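You operate a simulated robot arm through the tools that you are given. There is no shell and no other tool. Be economical: measure what you need, move in short steps, check, and stop when the job is done.

Carry out the task below with a simulated two-armed robot. There is one attempt and no reset: what you move stays moved.

Task
On the top of the breakfast bar, fold the blue tea towel in half, so that its two long edges meet.

It is judged by the outcome, as a careful person would: the job done as asked, and still so three seconds after it is handed in. It fails if anything else is knocked over, pushed out of place, dropped, spilled or broken. Flat cloth is picked up by pressing the open fingertips on it (5 to 10 N) and closing them slowly along it; thin cloth reads only 2 to 8 mm in the jaws.

Robot
Two 7-joint arms with two-finger parallel grippers on one trunk, on a base that drives. Base frame: it is fixed to the floor where the robot stands at the start and does not move with it; the origin is under the middle of the robot, x ahead of it, y to its left, z up; the surface under the hand at the start is at about z = 0.88. Units: m, degrees, N and s.
The left shoulder is at the start at [0.132, 0.174, 1.03], the right one opposite. With the tool pointing down near the work surface each hand reaches from about 0.34 to 0.76 m from the robot's upright axis, wherever it stands, measured 20 degrees to its own side. Places, roughly: top of the breakfast bar [0.6, 0.6, 0.9]. Payload 3.6 kg a hand.
The tool frame of a hand sits at the grasp point between the pads (the TCP): z along the fingers, y along the line on which they close. The tips reach 0.03 m beyond it. The gripper opens to 0.11 m. The fingers are 0.02 m wide and 0.01 m thick; the gripper's body (0.048 by 0.112 m) begins 0.055 m behind the TCP.
Orientation is told as [roll, pitch, yaw] about the base's x, y, z axes, in that order, counted from this pose: with the fingers straight down and closing along the base's y, the tool's x points along the base's -x, its y along +y and its z along -z.

Tools
- The arms move only by the tool move_arm. It takes "left_plan", "right_plan" or both (then of equal length, played together; a hand with none holds still); each is text: rows parted by semicolons, each of 7 numbers parted by spaces: the shift along the base's x, y, z in cm, then the turn, a rotation vector about the base's x, y, z in degrees, then the opening, from 0 (shut) to 1 (fully open). In form: tx ty tz wx wy wz grip; .... A call has 1 to 8 rows; each row shifts and turns the commanded pose from where the row before left it. Each row takes 0.2 s and may step no farther than 0.05 m and 8.6 degrees from the row before; otherwise, or with a gripper value out of range, the whole call is refused. A pose out of reach is approached as far as the arm can. The call stops where the force on the tool passes 40 N (or 10 N more than at its start, if that is more) or the arm is blocked; 0.2 s more then pass. Each finger travels about 0.153 m/s and halts on what it meets, pressing with about 34 N; the grip force reading is that of the motor and also rises with nothing between the fingers. The clock runs only during rows and for 0.2 s after the last one: add rows that do not move to give the fingers time. It gives the time, the measured TCP pose, the force on the tool (base axes), the opening and the grip force at its end, in the units of the frame above (readings bear some noise), with the torque about the TCP (base axes, N m) and any sound that the robot's microphone picked up.
- Cameras (640 x 400 px; columns grow to the right, rows downward): "scene" is now at [0.2338, 0.019, 1.1827]; the picture's right is [0.23, -0.97, 0.00], its down [-0.71, -0.17, -0.69] and it looks along [0.67, 0.16, -0.73] (base axes); focal length 214 px, centre (320, 200). "left" rides on the left gripper at [0.073, -0.017, -0.103] in its tool frame; the picture's right is [0.23, 0.97, 0.00], its down [-0.76, 0.18, -0.62] and it looks along [-0.61, 0.14, 0.78] (tool axes); focal length 222 px, centre (320, 200). "right" rides on the right gripper at [0.073, 0.017, -0.103] in its tool frame; the picture's right is [-0.23, 0.97, 0.00], its down [-0.76, -0.18, -0.62] and it looks along [-0.61, -0.14, 0.78] (tool axes); focal length 222 px, centre (320, 200). There is no depth. A picture from a camera that has moved, and an enlarged one, comes with that camera's place and axes in the base frame and with its lens.
- capture(camera): a new picture of that camera. It takes no simulated time.
- slide_trunk(by): slides the trunk up (or, below 0, down) by that many m; the arms and the scene camera ride with it, the base frame stays. It gives what a move gives, with no picture.
- steer(legs): drives the robot by 1 to 6 legs, each [ahead, left, turn to the left] in m, m and degrees, along the robot's own axes; the way and the turn of a leg run together, so that a leg with both is an arc; at most 1.5 m and 180 degrees a leg. The arms and the cameras ride along, it lands a little off, and it stops where it bumps. It gives what a move gives.
- pan_tilt(pan, tilt): turns the head with the scene camera to pan (to the left, within 86 degrees either way) and tilt (down, from -29 to 69), counted from straight ahead of the robot. It gives what a move gives.
- inspect(camera, box): a new picture of the part [left, top, right, bottom] of that camera's present view, enlarged. It takes no simulated time.
- finish_job(): hands the job in; it is judged then, once.

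Work in short steps. Places have to be worked out from the pictures, the camera data and where the tool is seen: move nearer, look again, correct. Check each grasp and each placing, and mend what went wrong. You have 120 turns and 88 pictures in all, those below and enlarged ones among them. Open the grippers and draw the arms clear of the work before you hand the job in, unless the task says otherwise; then end with one line.

The tools are called after "Request:" as a command line: name --argument value ..., lists and objects as JSON in quotes. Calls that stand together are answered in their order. move_arm: Moves the arms, as the interface text tells. Its arguments: {"type":"object","properties":{"left_plan":{"type":"string"},"right_plan":{"type":"string"}},"required":[]} The other tools are called the same way: slide_trunk (by) slides the trunk up or down; steer (legs) drives the base; pan_tilt (pan, tilt) turns the head that bears the scene camera; capture (camera) takes a picture; inspect (camera, box) takes an enlarged picture of a part of a camera's view; finish_job () hands the job in.

At the start:

```text
clock: 0.0
left_tool_pos: [0.4126, 0.3986, 1.0173]
left_tool_rot: [0.0, -0.1, 0.1]
left_wrist_force: [-0.3, 0.5, 0.3]
left_wrist_torque: [-0.02, -0.01, 0.02]
left_finger_gap: 0.11
left_finger_force: 0.1
right_tool_pos: [0.4847, -0.0336, 1.0206]
right_tool_rot: [-0.1, 0.2, 0.0]
right_wrist_force: [0.8, -0.7, 0.0]
right_wrist_torque: [-0.04, -0.05, 0.01]
right_finger_gap: 0.1102
right_finger_force: 0.0
trunk travel left (down, up): [-0.15, 0.613]
robot x, y, heading: [0.0007, 0.0014, 0.1]
head pan, tilt: [13.4, 46.5]
```

scene: 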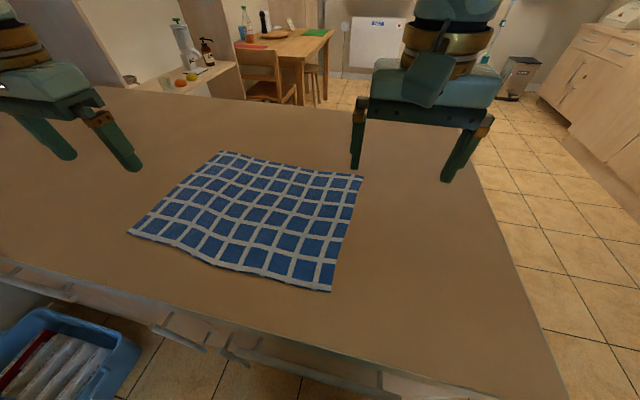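
right: 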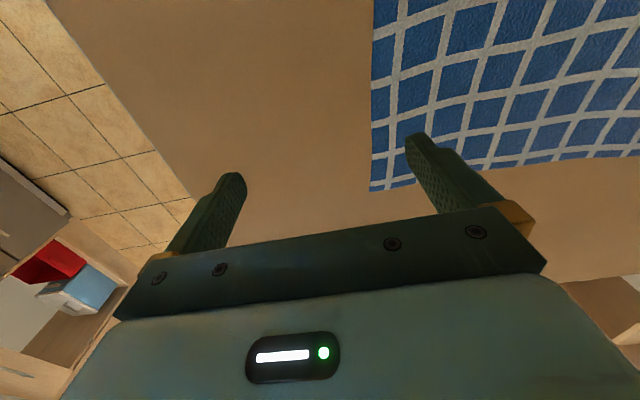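
left: 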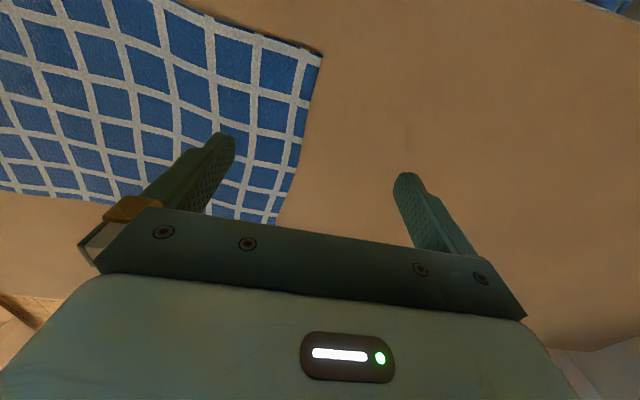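

The towel spans roughly x 0.35–0.61 and y 0.02–0.37, so its long edges run along y. I'd like to centre the robot on it (left about 0.18, back about 0.06), so first I look at the floor to the left.

Request:
pan_tilt --pan 70 --tilt 55

Request:
capture --camera "scene"

```text
clock: 1.3
left_tool_pos: [0.4123, 0.399, 1.0163]
left_tool_rot: [0.0, 0.0, 0.1]
left_wrist_force: [0.7, 0.2, 0.3]
left_wrist_torque: [0.0, 0.0, 0.0]
left_finger_gap: 0.11
left_finger_force: 0.0
right_tool_pos: [0.4861, -0.0346, 1.0223]
right_tool_rot: [0.0, 0.1, 0.0]
right_wrist_force: [0.2, 0.2, -1.0]
right_wrist_torque: [-0.01, 0.02, 0.01]
right_finger_gap: 0.11
right_finger_force: 0.1
trunk travel left (down, up): [-0.15, 0.613]
robot x, y, heading: [0.001, -0.0014, -0.2]
head pan, tilt: [70.0, 55.0]
```

```text
84 pictures are left
camera scene: at [0.1806, 0.0681, 1.1715], right [0.94, -0.34, 0.0], down [-0.28, -0.77, -0.57], along [0.2, 0.54, -0.82], focal length 214 px, centre (320, 200)
```

scene: 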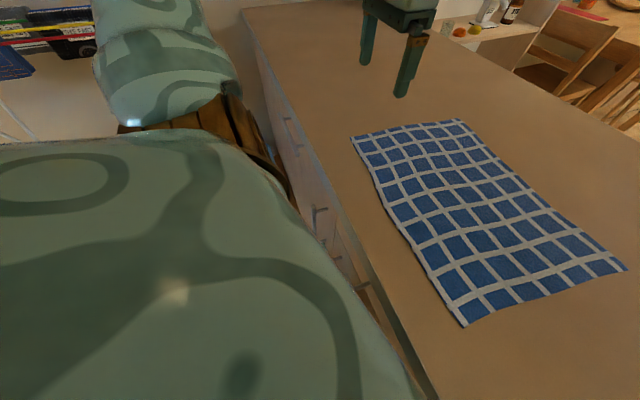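

The bar's near edge is at about x=0.25, and the crate lies beyond y≈0.65. I back off 0.06 and shift left 0.17.

Request:
steer --legs '[[-0.06, 0, 0], [0, 0.17, 0]]'

Request:
pan_tilt --pan 0 --tilt 50

Request:
capture --camera "scene"

```text
clock: 3.3
left_tool_pos: [0.352, 0.5723, 1.0153]
left_tool_rot: [0.0, 0.0, 0.2]
left_wrist_force: [-0.5, 0.9, 0.7]
left_wrist_torque: [-0.02, -0.03, 0.0]
left_finger_gap: 0.1099
left_finger_force: 0.0
right_tool_pos: [0.4251, 0.1405, 1.0212]
right_tool_rot: [-0.1, 0.1, 0.1]
right_wrist_force: [0.5, -0.3, 0.4]
right_wrist_torque: [-0.04, 0.0, 0.0]
right_finger_gap: 0.1102
right_finger_force: 0.0
trunk travel left (down, up): [-0.15, 0.613]
robot x, y, heading: [-0.0614, 0.1687, -0.1]
head pan, tilt: [70.0, 55.0]
```

```text
clock: 4.7
left_tool_pos: [0.3515, 0.5707, 1.0169]
left_tool_rot: [0.0, -0.1, 0.1]
left_wrist_force: [0.1, 0.1, -0.1]
left_wrist_torque: [0.0, -0.02, 0.01]
left_finger_gap: 0.1101
left_finger_force: 0.0
right_tool_pos: [0.4265, 0.1399, 1.0228]
right_tool_rot: [0.0, 0.1, 0.1]
right_wrist_force: [0.2, -0.2, -0.6]
right_wrist_torque: [0.01, 0.0, -0.01]
right_finger_gap: 0.11
right_finger_force: 0.0
trunk travel left (down, up): [-0.15, 0.613]
robot x, y, heading: [-0.0565, 0.1731, -0.1]
head pan, tilt: [0.0, 50.0]
```

```text
83 pictures are left
camera scene: at [0.1724, 0.1724, 1.1779], right [0.0, -1.0, 0.0], down [-0.77, 0.0, -0.64], along [0.64, 0.0, -0.77], focal length 214 px, centre (320, 200)
```

scene: 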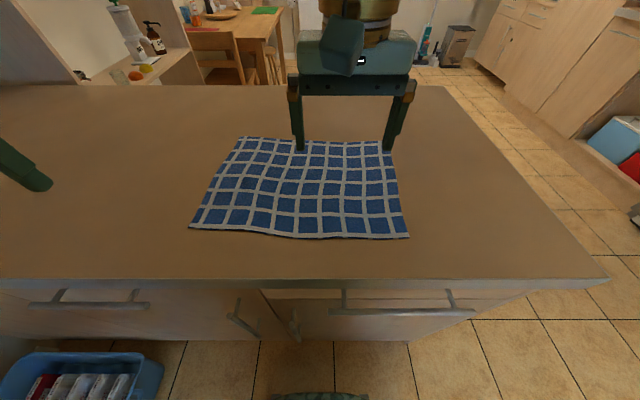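

The towel corners are about TL(0.616,0.364), TR(0.596,0.009), BR(0.342,0.032) and BL(0.360,0.386). I turn both hands so the fingers close across the far long edge and bring them above its two corners.

Request:
move_arm --left_plan "2.12 -2.14 0 0 0 -8.45 1;2.12 -2.14 0 0 0 -8.45 1;2.12 -2.14 0 0 0 -8.45 1;2.12 -2.14 0 0 0 -8.45 1;2.12 -2.14 0 0 0 -8.45 1;2.12 -2.14 0 0 0 -8.45 1" --right_plan "1.28 -0.91 0 0 0 7.9 1;1.28 -0.91 0 0 0 7.9 1;1.28 -0.91 0 0 0 7.9 1;1.28 -0.91 0 0 0 7.9 1;1.28 -0.91 0 0 0 7.9 1;1.28 -0.91 0 0 0 7.9 1"

Request:
move_arm --left_plan "2.12 -2.14 0 0 0 -8.45 0.7;2.12 -2.14 0 0 0 -8.45 0.5;2.12 -2.14 0 0 0 -8.45 0.4;2.12 -2.14 0 0 0 -8.45 0.4;2.12 -2.14 0 0 0 -8.45 0.4;0 0 0 0 0 0 0.4" --right_plan "1.28 -0.91 0 0 0 7.9 0.7;1.28 -0.91 0 0 0 7.9 0.5;1.28 -0.91 0 0 0 7.9 0.4;1.28 -0.91 0 0 0 7.9 0.4;1.28 -0.91 0 0 0 7.9 0.4;0 0 0 0 0 0 0.4"

Request:
capture --camera "scene"

Request:
capture --camera "left"

Request:
capture --camera "right"

```text
clock: 6.1
left_tool_pos: [0.4807, 0.4414, 1.0163]
left_tool_rot: [0.0, 0.0, -50.7]
left_wrist_force: [1.6, -1.6, -0.5]
left_wrist_torque: [0.04, 0.04, 0.03]
left_finger_gap: 0.1101
left_finger_force: 0.1
right_tool_pos: [0.4636, 0.1116, 1.0214]
right_tool_rot: [0.0, 0.1, 23.8]
right_wrist_force: [0.2, -0.6, -0.4]
right_wrist_torque: [-0.01, 0.02, -0.01]
right_finger_gap: 0.11
right_finger_force: 0.1
right hand out of reach, approached as far as the arm can: row 4, 5, 6
trunk travel left (down, up): [-0.15, 0.613]
robot x, y, heading: [-0.0626, 0.1723, 0.1]
head pan, tilt: [0.0, 50.0]
```

```text
clock: 7.5
left_tool_pos: [0.5339, 0.3918, 1.0212]
left_tool_rot: [0.0, 0.0, -92.9]
left_wrist_force: [-0.5, -0.5, 0.1]
left_wrist_torque: [0.01, -0.02, 0.01]
left_finger_gap: 0.0441
left_finger_force: 0.1
left hand out of reach, approached as far as the arm can: row 3, 4, 5
right_tool_pos: [0.464, 0.11, 1.0216]
right_tool_rot: [0.0, -0.1, 23.8]
right_wrist_force: [0.1, 0.3, 0.3]
right_wrist_torque: [0.02, -0.01, -0.01]
right_finger_gap: 0.0441
right_finger_force: 0.1
right hand out of reach, approached as far as the arm can: row 1, 2, 3, 4, 5
trunk travel left (down, up): [-0.15, 0.613]
robot x, y, heading: [-0.0612, 0.1686, 0.1]
head pan, tilt: [0.0, 50.0]
```

```text
82 pictures are left
camera scene: at [0.1722, 0.1717, 1.178], right [0.0, -1.0, 0.0], down [-0.77, 0.0, -0.64], along [0.64, 0.0, -0.77], focal length 214 px, centre (320, 200)
```

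scene: 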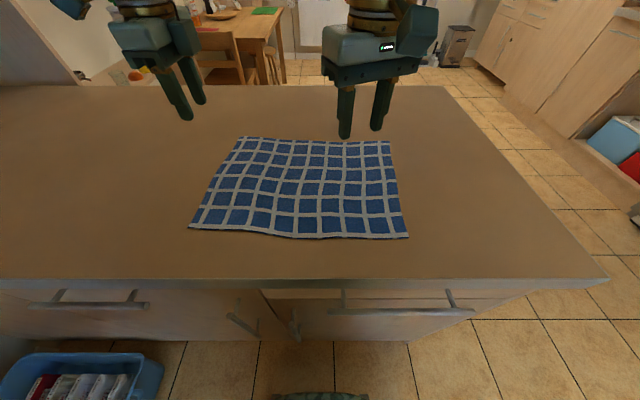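

```text
81 pictures are left
camera left: at [0.522, 0.4637, 1.1233], right [0.98, 0.18, 0.0], down [0.14, -0.77, 0.62], along [0.11, -0.61, -0.78], focal length 222 px, centre (320, 200)
```

left: 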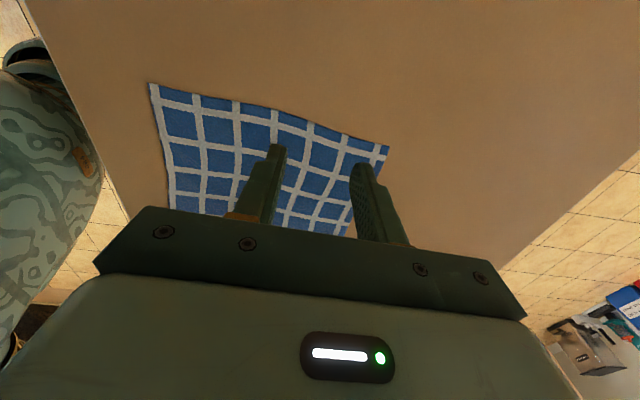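

```text
80 pictures are left
camera right: at [0.3904, 0.0976, 1.1252], right [-0.19, 0.98, 0.0], down [0.77, 0.15, 0.62], along [0.61, 0.12, -0.78], focal length 222 px, centre (320, 200)
```

right: 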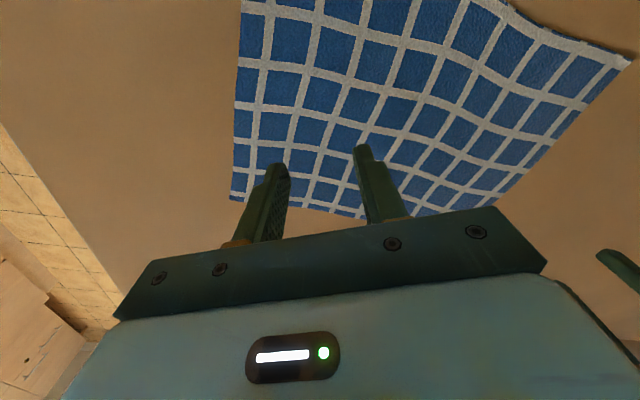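

The right wrist stopped at a yaw of 24°, and the left reached -93° but short of the target. I turn the right hand the other way and retry the left's shift with its yaw held.

Request:
move_arm --left_plan "1.5 -1.5 0 0 0 0 0.4;1.5 -1.5 0 0 0 0 0.4;1.5 -1.5 0 0 0 0 0.4;0 0 0 0 0 0 0.4;0 0 0 0 0 0 0.4;0 0 0 0 0 0 0.4;0 0 0 0 0 0 0.4;0 0 0 0 0 0 0.4" --right_plan "0 -1 0 0 0 -8.4 0.4;0 -1 0 0 0 -8.4 0.4;0 -1 0 0 0 -8.4 0.4;0 -1 0 0 0 -8.4 0.4;0 -1 0 0 0 -8.4 0.4;0 -1 0 0 0 -8.4 0.4;0 -1 0 0 0 -8.4 0.4;0 0 0 0 0 -8.4 0.4"

Request:
move_arm --right_plan "0 0 0 0 0 -8.4 0.4;0 0 0 0 0 -8.4 0.4;0 0 0 0 0 -8.4 0.4;0 0 0 0 0 -8.4 0.4;0 0 0 0 0 -8.4 0.4;0 0 0 0 0 -8.4 0.4"

```text
clock: 9.3
left_tool_pos: [0.5421, 0.3841, 1.0201]
left_tool_rot: [0.1, -0.1, -92.8]
left_wrist_force: [-0.1, 0.0, -0.4]
left_wrist_torque: [-0.02, 0.02, 0.01]
left_finger_gap: 0.0441
left_finger_force: 0.1
left hand out of reach, approached as far as the arm can: row 1, 2, 3
right_tool_pos: [0.4639, 0.0412, 1.0223]
right_tool_rot: [0.0, 0.0, -43.4]
right_wrist_force: [-0.8, 1.0, 0.3]
right_wrist_torque: [0.01, -0.05, 0.0]
right_finger_gap: 0.0442
right_finger_force: 0.1
trunk travel left (down, up): [-0.15, 0.613]
robot x, y, heading: [-0.0637, 0.1695, 0.1]
head pan, tilt: [0.0, 50.0]
```

```text
clock: 10.7
left_tool_pos: [0.5425, 0.3831, 1.0205]
left_tool_rot: [0.0, 0.0, -92.7]
left_wrist_force: [-0.1, -0.8, -0.6]
left_wrist_torque: [0.0, 0.03, -0.03]
left_finger_gap: 0.044
left_finger_force: 0.1
right_tool_pos: [0.463, 0.0408, 1.0223]
right_tool_rot: [-0.1, -0.1, -94.1]
right_wrist_force: [0.4, 0.2, 0.4]
right_wrist_torque: [-0.02, 0.02, 0.05]
right_finger_gap: 0.044
right_finger_force: 0.1
trunk travel left (down, up): [-0.15, 0.613]
robot x, y, heading: [-0.058, 0.1721, -0.0]
head pan, tilt: [0.0, 50.0]
```

The right hand is fine at -94°, so the left should mirror it at +87°. I turn the left back and through, and move the right towards its corner.

Request:
move_arm --left_plan "0 0 0 0 0 8.55 0.4;0 0 0 0 0 8.55 0.4;0 0 0 0 0 8.55 0.4;0 0 0 0 0 8.55 0.4;0 0 0 0 0 8.55 0.4;0 0 0 0 0 8.55 0.4;0 0 0 0 0 8.55 0.4;0 0 0 0 0 8.55 0.4" --right_plan "1.5 0 0 0 0 0 0.4;1.5 0 0 0 0 0 0.4;1.5 0 0 0 0 0 0.4;1.5 0 0 0 0 0 0.4;1.5 0 0 0 0 0 0.4;1.5 0 0 0 0 0 0.4;1.0 0 0 0 0 0 0.4;0 0 0 0 0 0 0.4"

Request:
move_arm --left_plan "0 0 0 0 0 8.55 0.4;0 0 0 0 0 8.55 0.4;0 0 0 0 0 8.55 0.4;0 0 0 0 0 8.55 0.4;0 0 0 0 0 8.55 0.4;0 0 0 0 0 8.55 0.4;0 0 0 0 0 8.55 0.4;0 0 0 0 0 8.55 0.4"

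Request:
move_arm --left_plan "1 -1 0 0 0 8.55 0.4;1 -1 0 0 0 8.55 0.4;1 -1 0 0 0 8.55 0.4;1 -1 0 0 0 8.55 0.4;0.4 -0.6 0 0 0 8.55 0.4;0 0 0 0 0 0 0.4"

Request:
capture --camera "left"

Request:
capture --camera "right"

```text
clock: 12.5
left_tool_pos: [0.5417, 0.3825, 1.0201]
left_tool_rot: [-0.1, 0.0, -24.3]
left_wrist_force: [0.3, 0.2, 0.6]
left_wrist_torque: [0.02, 0.0, -0.03]
left_finger_gap: 0.0439
left_finger_force: 0.0
right_tool_pos: [0.5639, 0.0411, 1.0227]
right_tool_rot: [0.0, 0.0, -93.8]
right_wrist_force: [0.2, 0.1, -0.6]
right_wrist_torque: [-0.01, -0.02, 0.04]
right_finger_gap: 0.0439
right_finger_force: 0.2
trunk travel left (down, up): [-0.15, 0.613]
robot x, y, heading: [-0.0617, 0.172, -0.2]
head pan, tilt: [0.0, 50.0]
```

```text
clock: 14.3
left_tool_pos: [0.5417, 0.3816, 1.0204]
left_tool_rot: [0.1, 0.0, 44.1]
left_wrist_force: [-0.1, 0.4, -0.9]
left_wrist_torque: [-0.01, 0.02, -0.01]
left_finger_gap: 0.0442
left_finger_force: 0.1
right_tool_pos: [0.5629, 0.0413, 1.0231]
right_tool_rot: [-0.1, 0.0, -93.8]
right_wrist_force: [0.1, 0.1, 0.4]
right_wrist_torque: [0.0, -0.01, -0.01]
right_finger_gap: 0.0441
right_finger_force: 0.0
trunk travel left (down, up): [-0.15, 0.613]
robot x, y, heading: [-0.0598, 0.1702, 0.2]
head pan, tilt: [0.0, 50.0]
```

```text
clock: 15.7
left_tool_pos: [0.5998, 0.4896, 1.0168]
left_tool_rot: [-0.1, -0.1, 84.1]
left_wrist_force: [-0.1, 0.4, -0.6]
left_wrist_torque: [0.01, -0.03, -0.01]
left_finger_gap: 0.0441
left_finger_force: 0.0
left hand out of reach, approached as far as the arm can: row 1, 2, 3, 4, 5
right_tool_pos: [0.563, 0.041, 1.0205]
right_tool_rot: [-0.1, 0.0, -93.7]
right_wrist_force: [-0.1, -0.7, 0.3]
right_wrist_torque: [-0.02, -0.01, -0.03]
right_finger_gap: 0.0441
right_finger_force: 0.0
trunk travel left (down, up): [-0.15, 0.613]
robot x, y, heading: [-0.0628, 0.1697, -0.0]
head pan, tilt: [0.0, 50.0]
```

```text
79 pictures are left
camera left: at [0.6101, 0.4155, 1.119], right [-0.99, -0.13, 0.0], down [-0.1, 0.78, 0.62], along [-0.08, 0.62, -0.78], focal length 222 px, centre (320, 200)
```

left: 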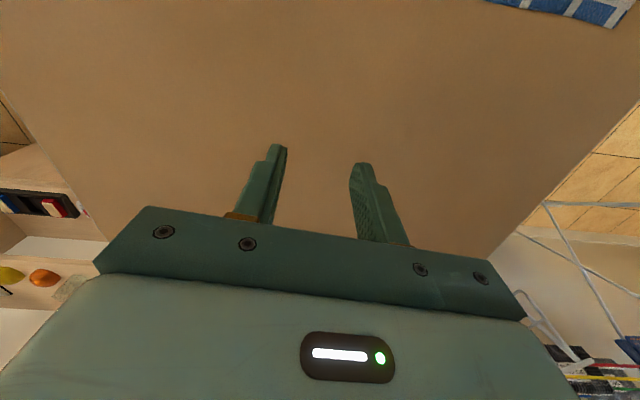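

```text
78 pictures are left
camera right: at [0.5846, 0.1126, 1.1249], right [0.96, -0.29, 0.0], down [-0.23, -0.75, 0.62], along [-0.18, -0.6, -0.78], focal length 222 px, centre (320, 200)
```

right: 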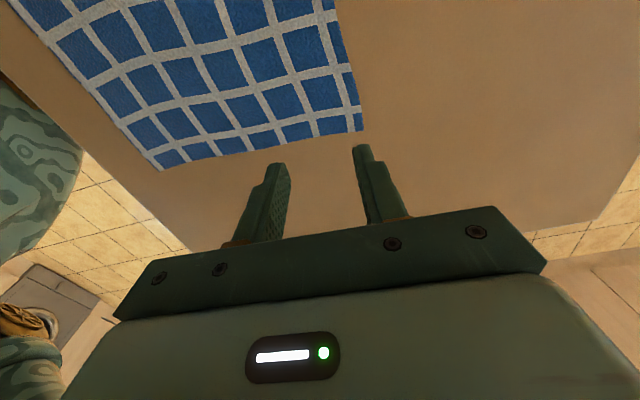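

The left reached 84° but drifted to y=0.49. I try sliding it in toward its corner with the yaw held.

Request:
move_arm --left_plan "0 -2 0 0 0 0 0.4;0 -2 0 0 0 0 0.4;0 -2 0 0 0 0 0.4;0 -2 0 0 0 0 0.4;0 -2 0 0 0 0 0.4;0 -2 0 0 0 0 0.4"

```text
clock: 17.1
left_tool_pos: [0.5986, 0.4859, 1.0166]
left_tool_rot: [0.0, -0.1, 86.9]
left_wrist_force: [0.5, -0.5, -0.8]
left_wrist_torque: [-0.03, -0.03, 0.03]
left_finger_gap: 0.0442
left_finger_force: 0.0
left hand out of reach, approached as far as the arm can: row 1, 2, 3, 4, 5, 6
right_tool_pos: [0.5635, 0.0411, 1.0211]
right_tool_rot: [-0.1, 0.1, -93.9]
right_wrist_force: [-0.8, 0.3, -0.2]
right_wrist_torque: [0.0, 0.02, 0.01]
right_finger_gap: 0.0443
right_finger_force: 0.1
trunk travel left (down, up): [-0.15, 0.613]
robot x, y, heading: [-0.0587, 0.1766, 0.0]
head pan, tilt: [0.0, 50.0]
```

A joint limit is blocking it. I unwind the left yaw while heading for the corner, to see what yaw it can hold there.

Request:
move_arm --left_plan "0 0 0 0 0 -8.5 0.4;0 0 0 0 0 -8.5 0.4;0 0 0 0 0 -8.5 0.4;0 0 0 0 0 -8.5 0.4;0 0 0 0 0 -8.5 0.4;0 0 0 0 0 -8.5 0.4;0 0 0 0 0 -8.5 0.4;0 0 0 0 0 -8.5 0.4"

Request:
move_arm --left_plan "0 -2.5 0 0 0 -8.5 0.4;0 -2.5 0 0 0 0 0.4;0 -2.5 0 0 0 0 0.4;0 -2.5 0 0 0 0 0.4;0 -2.5 0 0 0 0 0.4;0 -2.5 0 0 0 0 0.4"

Request:
move_arm --left_plan "0 0 0 0 0 8.5 0.4;0 0 0 0 0 8.5 0.4;0 0 0 0 0 8.5 0.4;0 0 0 0 0 8.5 0.4;0 0 0 0 0 8.5 0.4;0 0 0 0 0 8.5 0.4;0 0 0 0 0 8.5 0.4;0 0 0 0 0 8.5 0.4"

```text
clock: 18.9
left_tool_pos: [0.5975, 0.4854, 1.0143]
left_tool_rot: [0.0, 0.0, 18.6]
left_wrist_force: [0.1, -0.4, -0.5]
left_wrist_torque: [0.02, 0.01, 0.02]
left_finger_gap: 0.0441
left_finger_force: 0.1
right_tool_pos: [0.5629, 0.0399, 1.0224]
right_tool_rot: [-0.1, 0.0, -93.8]
right_wrist_force: [-0.8, -0.2, -0.6]
right_wrist_torque: [-0.03, 0.02, 0.02]
right_finger_gap: 0.0441
right_finger_force: 0.1
trunk travel left (down, up): [-0.15, 0.613]
robot x, y, heading: [-0.0589, 0.1693, 0.0]
head pan, tilt: [0.0, 50.0]
```

```text
clock: 20.3
left_tool_pos: [0.5961, 0.4692, 1.0079]
left_tool_rot: [-0.1, -0.1, 10.3]
left_wrist_force: [-0.7, -0.3, -0.1]
left_wrist_torque: [0.0, -0.02, 0.02]
left_finger_gap: 0.0438
left_finger_force: 0.1
left hand out of reach, approached as far as the arm can: row 1, 2, 3, 4, 5, 6
right_tool_pos: [0.5625, 0.0408, 1.0212]
right_tool_rot: [-0.2, 0.0, -93.9]
right_wrist_force: [-1.0, 0.4, -0.2]
right_wrist_torque: [0.02, 0.01, -0.01]
right_finger_gap: 0.0442
right_finger_force: 0.0
trunk travel left (down, up): [-0.15, 0.613]
robot x, y, heading: [-0.0587, 0.1745, 0.1]
head pan, tilt: [0.0, 50.0]
```

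```text
clock: 22.1
left_tool_pos: [0.5965, 0.4685, 1.0077]
left_tool_rot: [0.0, 0.0, 78.4]
left_wrist_force: [0.5, 0.1, 0.5]
left_wrist_torque: [-0.01, 0.0, 0.0]
left_finger_gap: 0.0441
left_finger_force: 0.0
right_tool_pos: [0.5635, 0.0421, 1.0201]
right_tool_rot: [0.0, 0.0, -93.8]
right_wrist_force: [0.2, 0.2, -0.5]
right_wrist_torque: [0.01, 0.02, 0.02]
right_finger_gap: 0.0442
right_finger_force: 0.0
trunk travel left (down, up): [-0.15, 0.613]
robot x, y, heading: [-0.0565, 0.171, 0.1]
head pan, tilt: [0.0, 50.0]
```

The inward motion itself is stuck, independent of yaw, so it looks like an elbow posture limit. I bring the left hand back nearer the body, then inward.

Request:
move_arm --left_plan "-2.5 0 1 0 0 -8.5 0.4;-2.5 0 1 0 0 -8.5 0.4;-2.5 0 1 0 0 -8.5 0.4;-2.5 0 1 0 0 -8.5 0.4;-2.5 0 0 0 0 -8.5 0.4;-2.5 0 0 0 0 -8.5 0.4;-2.5 0 0 0 0 -8.5 0.4;-2.0 0 0 0 0 -8.5 0.4"

Request:
move_arm --left_plan "0 -2.5 0 0 0 -8.5 0.4;0 -2.5 0 0 0 0 0.4;0 -2.5 0 0 0 0 0.4;0 -2.5 0 0 0 0 0.4;0 -2.5 0 0 0 0 0.4;0 -1.5 0 0 0 0 0.4"

Request:
move_arm --left_plan "2.5 0 0 0 0 0 0.4;2.5 0 0 0 0 0 0.4;2.5 0 0 0 0 0 0.4;2.5 0 0 0 0 0 0.4;2.5 0 0 0 0 0 0.4;2.5 0 0 0 0 0 0.4;2.5 0 0 0 0 0 0.4"

Request:
capture --camera "scene"

```text
clock: 23.9
left_tool_pos: [0.3995, 0.4688, 1.0462]
left_tool_rot: [0.1, 0.0, 10.2]
left_wrist_force: [-0.1, 0.0, 0.2]
left_wrist_torque: [0.01, 0.01, -0.01]
left_finger_gap: 0.0439
left_finger_force: 0.0
right_tool_pos: [0.5629, 0.0417, 1.0216]
right_tool_rot: [0.0, 0.1, -93.7]
right_wrist_force: [0.0, 0.0, -0.1]
right_wrist_torque: [-0.04, -0.05, 0.05]
right_finger_gap: 0.0442
right_finger_force: 0.1
trunk travel left (down, up): [-0.15, 0.613]
robot x, y, heading: [-0.0639, 0.1701, 0.1]
head pan, tilt: [0.0, 50.0]
```

```text
clock: 25.3
left_tool_pos: [0.3994, 0.3289, 1.0483]
left_tool_rot: [-0.1, 0.0, 1.7]
left_wrist_force: [-0.8, 0.0, -1.0]
left_wrist_torque: [0.01, -0.02, 0.0]
left_finger_gap: 0.0441
left_finger_force: 0.0
right_tool_pos: [0.563, 0.0403, 1.0201]
right_tool_rot: [-0.1, 0.1, -93.9]
right_wrist_force: [0.3, 0.1, -0.1]
right_wrist_torque: [0.01, 0.0, 0.02]
right_finger_gap: 0.0443
right_finger_force: 0.1
trunk travel left (down, up): [-0.15, 0.613]
robot x, y, heading: [-0.0601, 0.1705, 0.0]
head pan, tilt: [0.0, 50.0]
```

```text
clock: 26.9
left_tool_pos: [0.5206, 0.3689, 1.0438]
left_tool_rot: [-0.2, -0.1, 1.8]
left_wrist_force: [-0.4, 0.7, 0.1]
left_wrist_torque: [0.02, -0.02, 0.03]
left_finger_gap: 0.0441
left_finger_force: 0.0
left hand out of reach, approached as far as the arm can: row 3, 4, 5, 6, 7
right_tool_pos: [0.5627, 0.0422, 1.0216]
right_tool_rot: [-0.1, -0.1, -93.8]
right_wrist_force: [0.1, -0.7, 1.1]
right_wrist_torque: [0.01, 0.01, 0.02]
right_finger_gap: 0.0444
right_finger_force: 0.1
trunk travel left (down, up): [-0.15, 0.613]
robot x, y, heading: [-0.0566, 0.1712, -0.0]
head pan, tilt: [0.0, 50.0]
```

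```text
77 pictures are left
camera scene: at [0.1727, 0.1723, 1.1779], right [0.0, -1.0, 0.0], down [-0.77, 0.0, -0.64], along [0.64, 0.0, -0.77], focal length 214 px, centre (320, 200)
```

scene: 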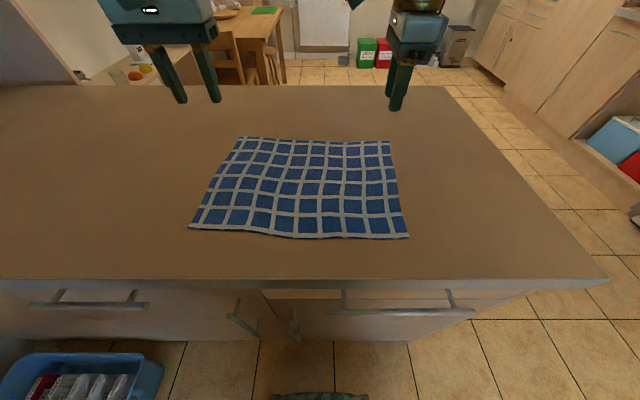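

The left's forward reach shrinks near the centreline. I drive back to about (0.0, 0.08), so the far corners sit at a smaller radius and further to the left hand's own side.

Request:
steer --legs '[[0, -0.09, 0], [0.06, 0, 0]]'

Request:
move_arm --left_plan "0 2 -2 0 0 8.5 0.4;0 2 -2 0 0 8.5 0.4;0 1 -2 0 0 8.5 0.4;0 0 0 0 0 8.5 0.4;0 0 0 0 0 8.5 0.4;0 0 0 0 0 8.5 0.4;0 0 0 0 0 8.5 0.4;0 0 0 0 0 8.5 0.4" --right_plan "-2 2 0 0 0 0 0.4;-2 2 0 0 0 0 0.4;-2 2 0 0 0 0 0.4;0 2 0 0 0 0 0.4;0 0 0 0 0 0 0.4;0 0 0 0 0 0 0.4;0 0 0 0 0 0 0.4;0 0 0 0 0 0 0.4"

```text
clock: 28.6
left_tool_pos: [0.5823, 0.2758, 1.0421]
left_tool_rot: [0.0, -0.1, 1.7]
left_wrist_force: [1.2, 0.3, -0.3]
left_wrist_torque: [0.02, 0.05, -0.02]
left_finger_gap: 0.0442
left_finger_force: 0.1
right_tool_pos: [0.6246, -0.049, 1.02]
right_tool_rot: [0.0, 0.1, -93.9]
right_wrist_force: [0.0, -0.5, 0.0]
right_wrist_torque: [-0.05, 0.03, -0.03]
right_finger_gap: 0.044
right_finger_force: 0.0
trunk travel left (down, up): [-0.15, 0.613]
robot x, y, heading: [-0.0015, 0.0817, 0.1]
head pan, tilt: [0.0, 50.0]
```

```text
clock: 30.4
left_tool_pos: [0.5805, 0.3272, 0.9833]
left_tool_rot: [-0.2, -0.2, 69.9]
left_wrist_force: [-1.0, 0.2, -1.2]
left_wrist_torque: [0.0, -0.03, 0.0]
left_finger_gap: 0.0441
left_finger_force: 0.1
right_tool_pos: [0.5624, 0.0305, 1.0221]
right_tool_rot: [-0.2, 0.0, -93.9]
right_wrist_force: [0.4, 1.0, -0.8]
right_wrist_torque: [0.01, -0.01, 0.02]
right_finger_gap: 0.0442
right_finger_force: 0.1
trunk travel left (down, up): [-0.15, 0.613]
robot x, y, heading: [-0.0024, 0.0794, -0.2]
head pan, tilt: [0.0, 50.0]
```

Both hands are now over their corners. I finish the left yaw, lower to about 0.94, and look.

Request:
move_arm --left_plan "0.2 0.4 -2 0 0 8.5 0.4;0.2 0.4 -2 0 0 8.5 0.4;0 0 0 0 0 0 0.4;0 0 0 0 0 0 0.4" --right_plan "0 0.2 -2 0 0 0 0.4;0 0.2 -2 0 0 0 0.4;0 0.2 -2 0 0 0 0.4;0 0.2 -2 0 0 0 0.4"

Request:
capture --camera "left"

Request:
capture --camera "right"

Request:
capture --camera "scene"

```text
clock: 31.4
left_tool_pos: [0.5844, 0.3336, 0.9446]
left_tool_rot: [0.0, -0.2, 86.8]
left_wrist_force: [-0.6, -0.4, 0.2]
left_wrist_torque: [0.04, -0.02, 0.0]
left_finger_gap: 0.0441
left_finger_force: 0.0
right_tool_pos: [0.5631, 0.0385, 0.9404]
right_tool_rot: [-0.2, 0.0, -94.0]
right_wrist_force: [-0.6, 0.5, 0.3]
right_wrist_torque: [0.03, 0.02, 0.03]
right_finger_gap: 0.0438
right_finger_force: 0.0
trunk travel left (down, up): [-0.15, 0.613]
robot x, y, heading: [-0.0016, 0.078, -0.1]
head pan, tilt: [0.0, 50.0]
```

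```text
76 pictures are left
camera left: at [0.5981, 0.2599, 1.0452], right [-0.98, -0.17, 0.0], down [-0.14, 0.77, 0.63], along [-0.11, 0.62, -0.78], focal length 222 px, centre (320, 200)
```

left: 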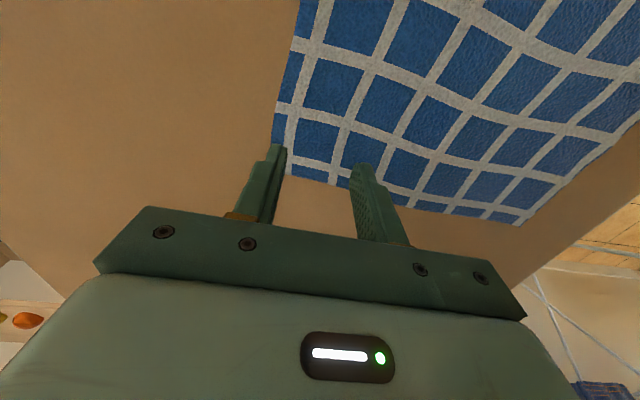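

```text
75 pictures are left
camera right: at [0.5842, 0.1098, 1.0444], right [0.96, -0.29, 0.0], down [-0.23, -0.75, 0.62], along [-0.18, -0.6, -0.78], focal length 222 px, centre (320, 200)
```

right: 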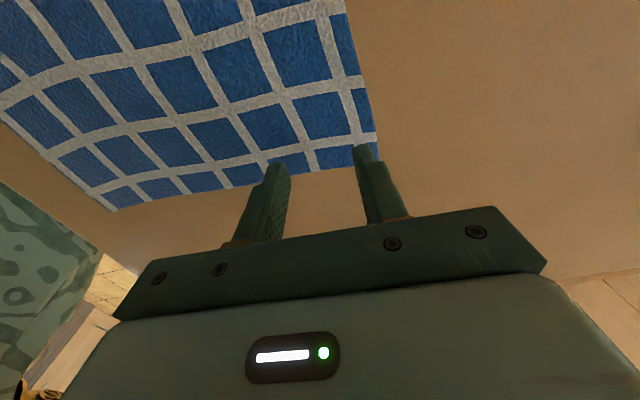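

```text
74 pictures are left
camera scene: at [0.2332, 0.0816, 1.1778], right [0.0, -1.0, 0.0], down [-0.77, 0.0, -0.64], along [0.64, 0.0, -0.77], focal length 214 px, centre (320, 200)
```

scene: 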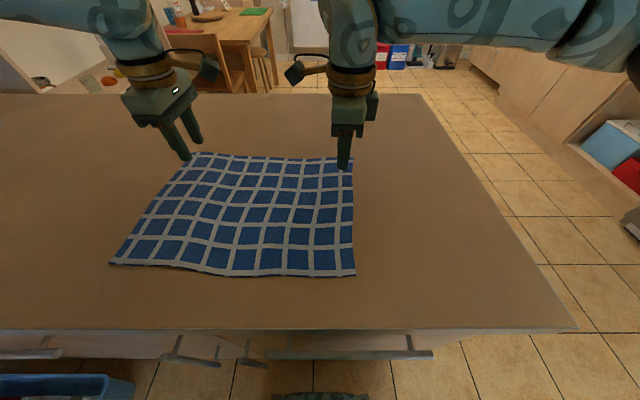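

Corners refine to about (0.620,0.364) and (0.603,0.016). I nudge both hands to sit 3 cm inside the edge and lower nearly to contact.

Request:
move_arm --left_plan "0.4 0 -1 0 0 0 0.4;0 0 -1 0 0 0 0.4;0 0 -0.7 0 0 0 0.4;0 0 0 0 0 0 0.4" --right_plan "1.0 0 -1 0 0 0 0.4;0 0 -1 0 0 0 0.4;0 0 -0.3 0 0 0 0.4;0 0 0 0 0 0 0.4"

Request:
move_arm --left_plan "0 0 -0.4 0 0 0 0.4;0 0 0 0 0 0 0.4" --right_plan "0 0 -0.4 0 0 0 0.4;0 0 0 0 0 0 0.4"

```text
clock: 32.4
left_tool_pos: [0.588, 0.3344, 0.9168]
left_tool_rot: [0.1, -0.2, 86.8]
left_wrist_force: [0.0, -0.9, 0.1]
left_wrist_torque: [0.03, 0.0, -0.01]
left_finger_gap: 0.0443
left_finger_force: 0.1
right_tool_pos: [0.5721, 0.0378, 0.919]
right_tool_rot: [-0.1, 0.0, -93.9]
right_wrist_force: [0.3, -0.4, -0.5]
right_wrist_torque: [-0.02, 0.0, 0.01]
right_finger_gap: 0.0438
right_finger_force: 0.0
trunk travel left (down, up): [-0.15, 0.613]
robot x, y, heading: [0.0001, 0.0804, 0.1]
head pan, tilt: [0.0, 50.0]
```

```text
clock: 33.0
left_tool_pos: [0.5879, 0.3353, 0.9122]
left_tool_rot: [0.0, -0.3, 86.8]
left_wrist_force: [-0.2, -0.3, 0.2]
left_wrist_torque: [-0.01, 0.02, -0.02]
left_finger_gap: 0.0442
left_finger_force: 0.2
right_tool_pos: [0.5716, 0.0388, 0.9151]
right_tool_rot: [-0.1, 0.0, -93.9]
right_wrist_force: [-0.6, 0.3, -1.0]
right_wrist_torque: [0.0, 0.0, 0.0]
right_finger_gap: 0.044
right_finger_force: 0.1
trunk travel left (down, up): [-0.15, 0.613]
robot x, y, heading: [0.0006, 0.08, -0.2]
head pan, tilt: [0.0, 50.0]
```

No contact yet, so I lower a little more.

Request:
move_arm --left_plan "0 0 -0.25 0 0 0 0.4;0 0 0 0 0 0 0.4" --right_plan "0 0 -0.5 0 0 0 0.4;0 0 0 0 0 0 0.4"

Request:
inspect --camera "right" --box '[200, 80, 440, 230]'

Request:
inspect --camera "left" --box '[200, 80, 440, 230]'

```text
clock: 33.6
left_tool_pos: [0.5879, 0.3344, 0.9108]
left_tool_rot: [-0.2, -0.3, 86.8]
left_wrist_force: [1.3, 0.4, 4.0]
left_wrist_torque: [0.01, -0.09, 0.02]
left_finger_gap: 0.044
left_finger_force: 0.1
right_tool_pos: [0.5724, 0.0383, 0.9114]
right_tool_rot: [0.1, 0.1, -93.9]
right_wrist_force: [2.1, -0.9, 13.5]
right_wrist_torque: [-0.07, -0.2, 0.02]
right_finger_gap: 0.0441
right_finger_force: 0.1
trunk travel left (down, up): [-0.15, 0.613]
robot x, y, heading: [0.001, 0.078, 0.4]
head pan, tilt: [0.0, 50.0]
```

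```text
2.67 times, centred on (320, 155) of right
camera zoom: at [0.5938, 0.1093, 1.0149], right [0.96, -0.29, 0.0], down [-0.23, -0.75, 0.62], along [-0.18, -0.59, -0.78], focal length 592 px, centre (320, 320)
```

zoom: 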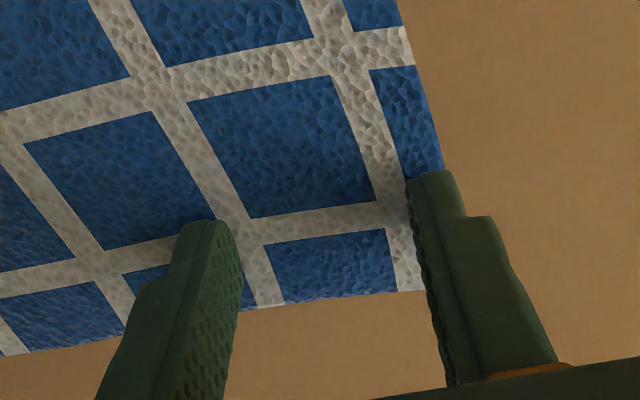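

```text
2.67 times, centred on (320, 155) of left
camera zoom: at [0.6009, 0.26, 1.0137], right [-0.99, -0.17, 0.0], down [-0.14, 0.77, 0.63], along [-0.1, 0.62, -0.78], focal length 592 px, centre (320, 320)
```

zoom: 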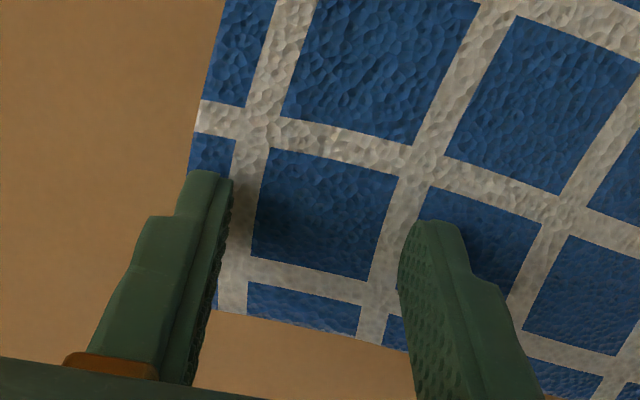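

The fingertips sit nicely across the edge. I balance the pressing forces and close slowly.

Request:
move_arm --left_plan "0 0 -0.12 0 0 0 0.4;0 0 0 0 0 0 0.35;0 0 0 0 0 0 0.3;0 0 0 0 0 0 0.25;0 0 0 0 0 0 0.2;0 0 0 0 0 0 0.15" --right_plan "0 0 0.1 0 0 0 0.4;0 0 0 0 0 0 0.35;0 0 0 0 0 0 0.3;0 0 0 0 0 0 0.25;0 0 0 0 0 0 0.2;0 0 0 0 0 0 0.15"

Request:
inspect --camera "right" --box '[200, 80, 440, 230]'

Request:
inspect --camera "left" --box '[200, 80, 440, 230]'

```text
clock: 35.0
left_tool_pos: [0.5852, 0.3331, 0.9109]
left_tool_rot: [-0.3, -0.2, 86.8]
left_wrist_force: [-1.0, 0.1, 28.1]
left_wrist_torque: [-0.1, -0.06, 0.02]
left_finger_gap: 0.0142
left_finger_force: 0.1
right_tool_pos: [0.57, 0.0364, 0.9112]
right_tool_rot: [0.1, 0.0, -93.9]
right_wrist_force: [-0.4, 0.6, 2.5]
right_wrist_torque: [-0.02, -0.06, 0.0]
right_finger_gap: 0.0163
right_finger_force: 0.1
trunk travel left (down, up): [-0.15, 0.613]
robot x, y, heading: [0.0011, 0.0823, 0.2]
head pan, tilt: [0.0, 50.0]
```

```text
2.67 times, centred on (320, 155) of right
camera zoom: at [0.5923, 0.1086, 1.0151], right [0.96, -0.29, 0.0], down [-0.23, -0.75, 0.62], along [-0.18, -0.6, -0.78], focal length 592 px, centre (320, 320)
```

zoom: 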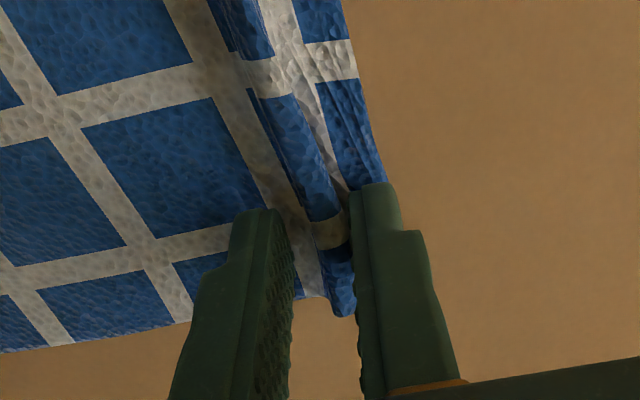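

```text
2.67 times, centred on (320, 155) of left
camera zoom: at [0.5992, 0.2591, 1.0134], right [-0.99, -0.17, -0.01], down [-0.14, 0.77, 0.63], along [-0.1, 0.62, -0.78], focal length 592 px, centre (320, 320)
```

zoom: 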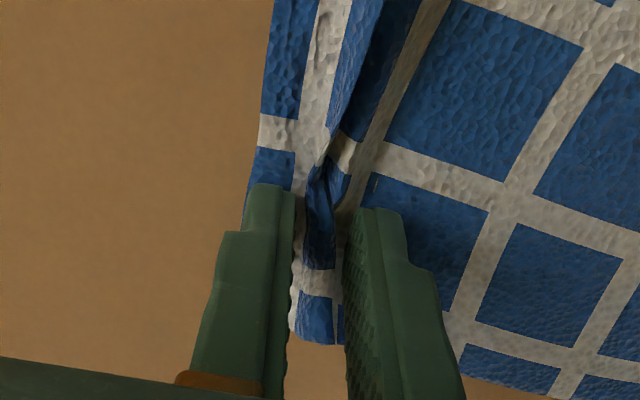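

A ridge is forming in both hands. I ease the left's pressure and finish closing.

Request:
move_arm --left_plan "0 0 0.12 0 0 0 0.12;0 0 0 0 0 0 0.08;0 0 0 0 0 0 0.04;0 0 0 0 0 0 0;0 0 0 0 0 0 0;0 0 0 0 0 0 0" --right_plan "0 0 -0.05 0 0 0 0.12;0 0 0 0 0 0 0.08;0 0 0 0 0 0 0.04;0 0 0 0 0 0 0;0 0 0 0 0 0 0;0 0 0 0 0 0 0"

Request:
inspect --camera "right" --box '[200, 80, 440, 230]'

Request:
inspect --camera "left" --box '[200, 80, 440, 230]'

```text
clock: 36.4
left_tool_pos: [0.5858, 0.3338, 0.911]
left_tool_rot: [-0.2, -0.2, 86.8]
left_wrist_force: [-1.8, -3.5, 18.3]
left_wrist_torque: [-0.15, 0.04, -0.01]
left_finger_gap: 0.0023
left_finger_force: 33.6
right_tool_pos: [0.5701, 0.0376, 0.9111]
right_tool_rot: [0.1, 0.1, -93.9]
right_wrist_force: [1.7, 1.8, 8.6]
right_wrist_torque: [0.02, -0.03, -0.03]
right_finger_gap: 0.0023
right_finger_force: 34.5
trunk travel left (down, up): [-0.15, 0.613]
robot x, y, heading: [-0.0016, 0.0812, 0.1]
head pan, tilt: [0.0, 50.0]
```

```text
2.67 times, centred on (320, 155) of right
camera zoom: at [0.5924, 0.109, 1.015], right [0.96, -0.29, 0.0], down [-0.23, -0.75, 0.62], along [-0.18, -0.59, -0.78], focal length 592 px, centre (320, 320)
```

zoom: 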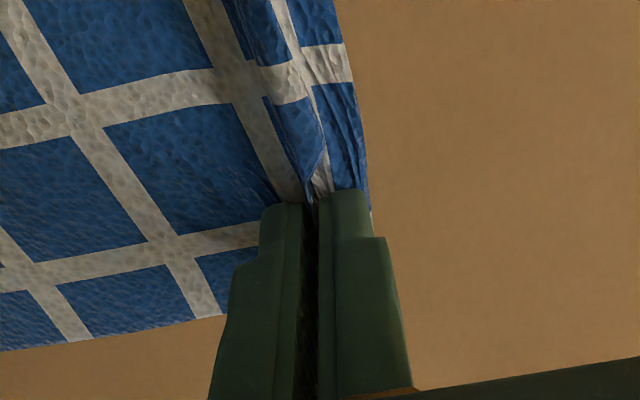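

```text
2.67 times, centred on (320, 155) of left
camera zoom: at [0.5993, 0.2593, 1.0135], right [-0.99, -0.17, 0.0], down [-0.14, 0.77, 0.63], along [-0.1, 0.62, -0.78], focal length 592 px, centre (320, 320)
```

zoom: 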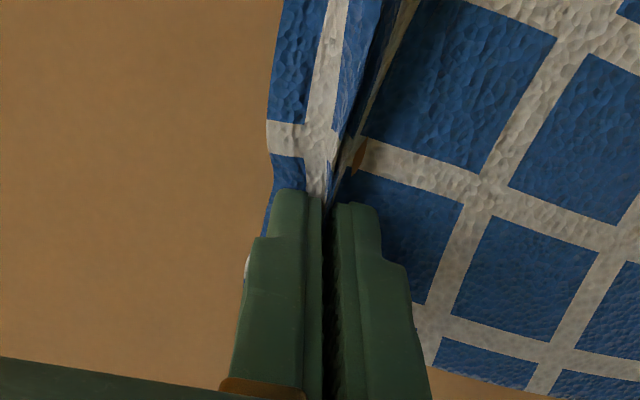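

Both hands read 2.3 mm of cloth at 34 N. I lift 4 cm while moving slightly towards -x, then check.

Request:
move_arm --left_plan "-0.3 0 1 0 0 0 0;-0.3 0 1 0 0 0 0;-0.5 0 1 0 0 0 0;-0.5 0 1 0 0 0 0" --right_plan "-0.3 0 1 0 0 0 0;-0.3 0 1 0 0 0 0;-0.5 0 1 0 0 0 0;-0.5 0 1 0 0 0 0"

Request:
capture --camera "scene"

Request:
capture --camera "right"

Request:
capture --camera "left"

```text
clock: 37.4
left_tool_pos: [0.5717, 0.3344, 0.9497]
left_tool_rot: [-0.1, -0.3, 86.7]
left_wrist_force: [-0.1, -1.5, 0.1]
left_wrist_torque: [-0.04, 0.0, 0.02]
left_finger_gap: 0.002
left_finger_force: 33.9
right_tool_pos: [0.5562, 0.0381, 0.9511]
right_tool_rot: [-0.1, 0.1, -93.9]
right_wrist_force: [-0.4, 0.2, -0.4]
right_wrist_torque: [0.05, -0.02, 0.01]
right_finger_gap: 0.0023
right_finger_force: 33.9
trunk travel left (down, up): [-0.15, 0.613]
robot x, y, heading: [-0.0005, 0.0808, -0.1]
head pan, tilt: [0.0, 50.0]
```

```text
67 pictures are left
camera scene: at [0.2324, 0.0816, 1.178], right [0.0, -1.0, 0.0], down [-0.77, 0.0, -0.64], along [0.64, 0.0, -0.77], focal length 214 px, centre (320, 200)
```

scene: 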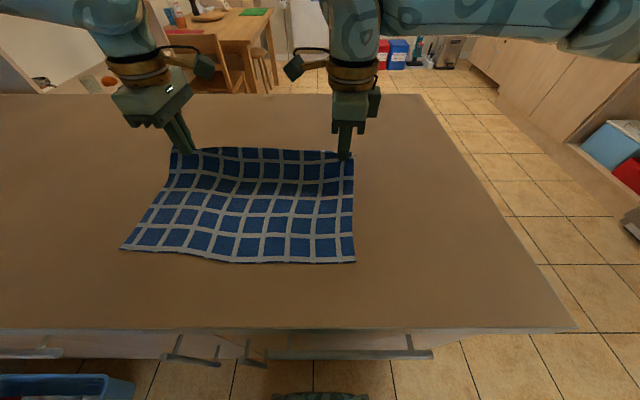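

```text
66 pictures are left
camera right: at [0.5779, 0.1096, 1.0535], right [0.96, -0.29, 0.0], down [-0.23, -0.75, 0.62], along [-0.18, -0.6, -0.78], focal length 222 px, centre (320, 200)
```

right: 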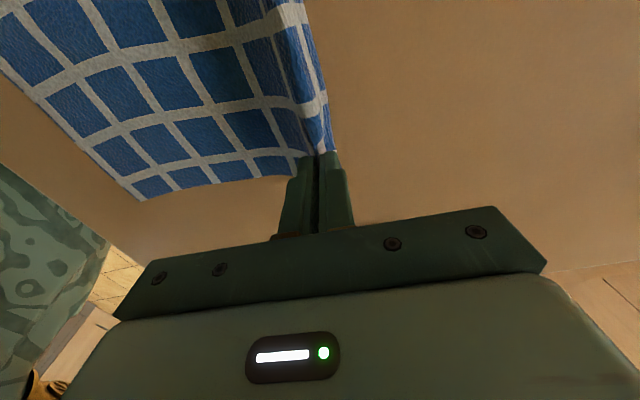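

```text
65 pictures are left
camera left: at [0.5852, 0.2602, 1.0524], right [-0.98, -0.17, 0.0], down [-0.14, 0.77, 0.63], along [-0.11, 0.62, -0.78], focal length 222 px, centre (320, 200)
```

left: 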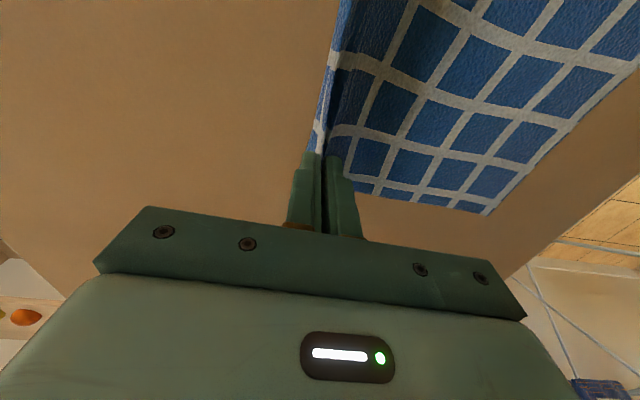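

The lift works, but the pinched ridge leaves a folded-back flap along the edge. Before committing I lower, open here and see how well the cloth relaxes.

Request:
move_arm --left_plan "0.3 0 -1 0 0 0 0;0.3 0 -1 0 0 0 0;0.3 0 -1 0 0 0 0;0 0 0 0 0 0 0.1;0 0 0 0 0 0 0.25;0 0 0 0 0 0 0.4;0 0 2 0 0 0 0.4;0 0 4 0 0 0 0.4" --right_plan "0.3 0 -1 0 0 0 0;0.3 0 -1 0 0 0 0;0.3 0 -1 0 0 0 0;0 0 0 0 0 0 0.1;0 0 0 0 0 0 0.25;0 0 0 0 0 0 0.4;0 0 2 0 0 0 0.4;0 0 4 0 0 0 0.4"

Request:
capture --camera "scene"

Request:
capture --camera "right"

Request:
capture --camera "left"

```text
clock: 39.2
left_tool_pos: [0.5802, 0.3321, 0.982]
left_tool_rot: [-0.1, -0.2, 86.8]
left_wrist_force: [-0.6, 0.0, 0.3]
left_wrist_torque: [0.01, 0.03, 0.0]
left_finger_gap: 0.044
left_finger_force: 0.1
right_tool_pos: [0.5645, 0.0374, 0.9808]
right_tool_rot: [0.0, -0.1, -93.9]
right_wrist_force: [0.5, 1.2, 0.4]
right_wrist_torque: [0.01, 0.03, -0.03]
right_finger_gap: 0.0441
right_finger_force: 0.0
trunk travel left (down, up): [-0.15, 0.613]
robot x, y, heading: [-0.0059, 0.0795, -0.1]
head pan, tilt: [0.0, 50.0]
```

```text
64 pictures are left
camera scene: at [0.2316, 0.0816, 1.1783], right [0.0, -1.0, 0.0], down [-0.77, 0.0, -0.64], along [0.64, 0.0, -0.77], focal length 214 px, centre (320, 200)
```

scene: 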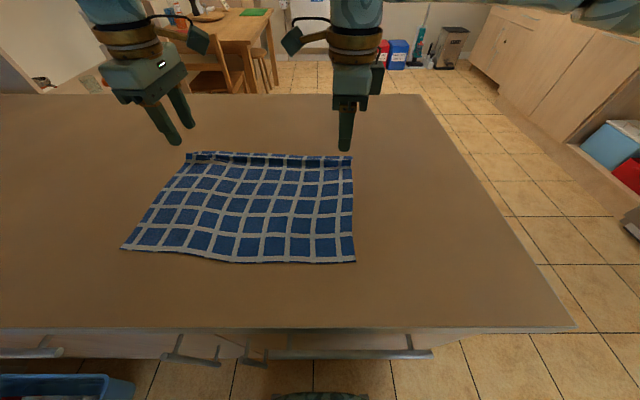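

```text
63 pictures are left
camera right: at [0.5865, 0.1097, 1.0839], right [0.96, -0.29, 0.0], down [-0.23, -0.75, 0.62], along [-0.18, -0.6, -0.78], focal length 222 px, centre (320, 200)
```

right: 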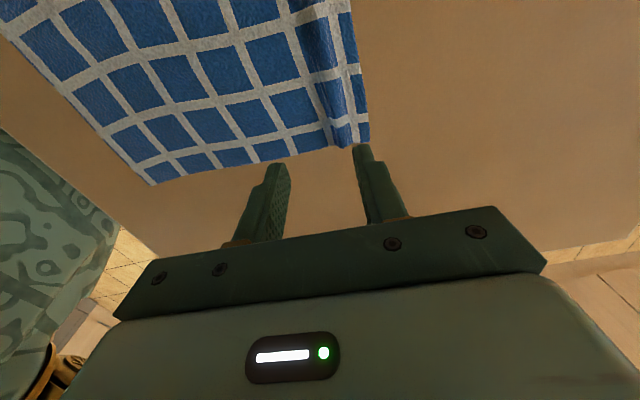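

```text
62 pictures are left
camera left: at [0.5936, 0.2593, 1.0837], right [-0.98, -0.17, 0.0], down [-0.14, 0.77, 0.63], along [-0.11, 0.62, -0.78], focal length 222 px, centre (320, 200)
```

left: 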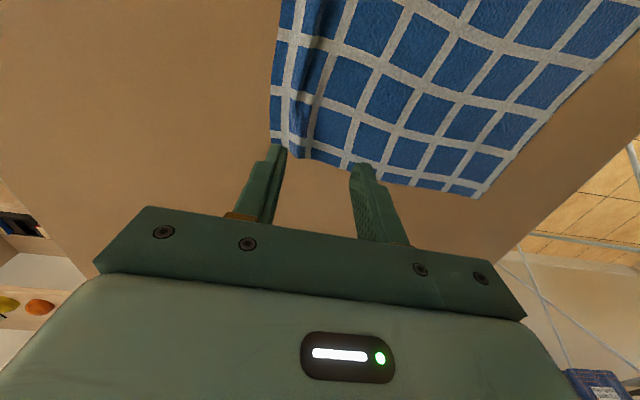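

The cloth springs open into a loose ridge (right x≈0.582, left x≈0.600). I flatten it by pressing nearly closed tips on it and opening them. After that I will re-pinch along y, so the edge itself stays unfolded.

Request:
move_arm --left_plan "1 0 0 0 0 0 0.2;0.9 0 -1.5 0 0 0 0.07;0 0 -2 0 0 0 0.07;0 0 -2 0 0 0 0.07;0 0 -1 0 0 0 0.07;0 0 0 0 0 0 0.07" --right_plan "1 0 0 0 0 0 0.2;0.9 0 -1.5 0 0 0 0.07;0 0 -2 0 0 0 0.07;0 0 -2 0 0 0 0.07;0 0 -1 0 0 0 0.07;0 0 0 0 0 0 0.07"

```text
clock: 40.6
left_tool_pos: [0.6002, 0.3335, 0.9139]
left_tool_rot: [0.0, -0.2, 86.8]
left_wrist_force: [-0.5, -0.4, -0.2]
left_wrist_torque: [-0.02, 0.02, 0.0]
left_finger_gap: 0.0077
left_finger_force: 0.0
right_tool_pos: [0.584, 0.0361, 0.9149]
right_tool_rot: [-0.2, 0.0, -93.9]
right_wrist_force: [-0.3, -0.3, -0.9]
right_wrist_torque: [-0.01, -0.02, 0.02]
right_finger_gap: 0.0077
right_finger_force: 0.1
trunk travel left (down, up): [-0.15, 0.613]
robot x, y, heading: [-0.0012, 0.0816, 0.3]
head pan, tilt: [0.0, 50.0]
```

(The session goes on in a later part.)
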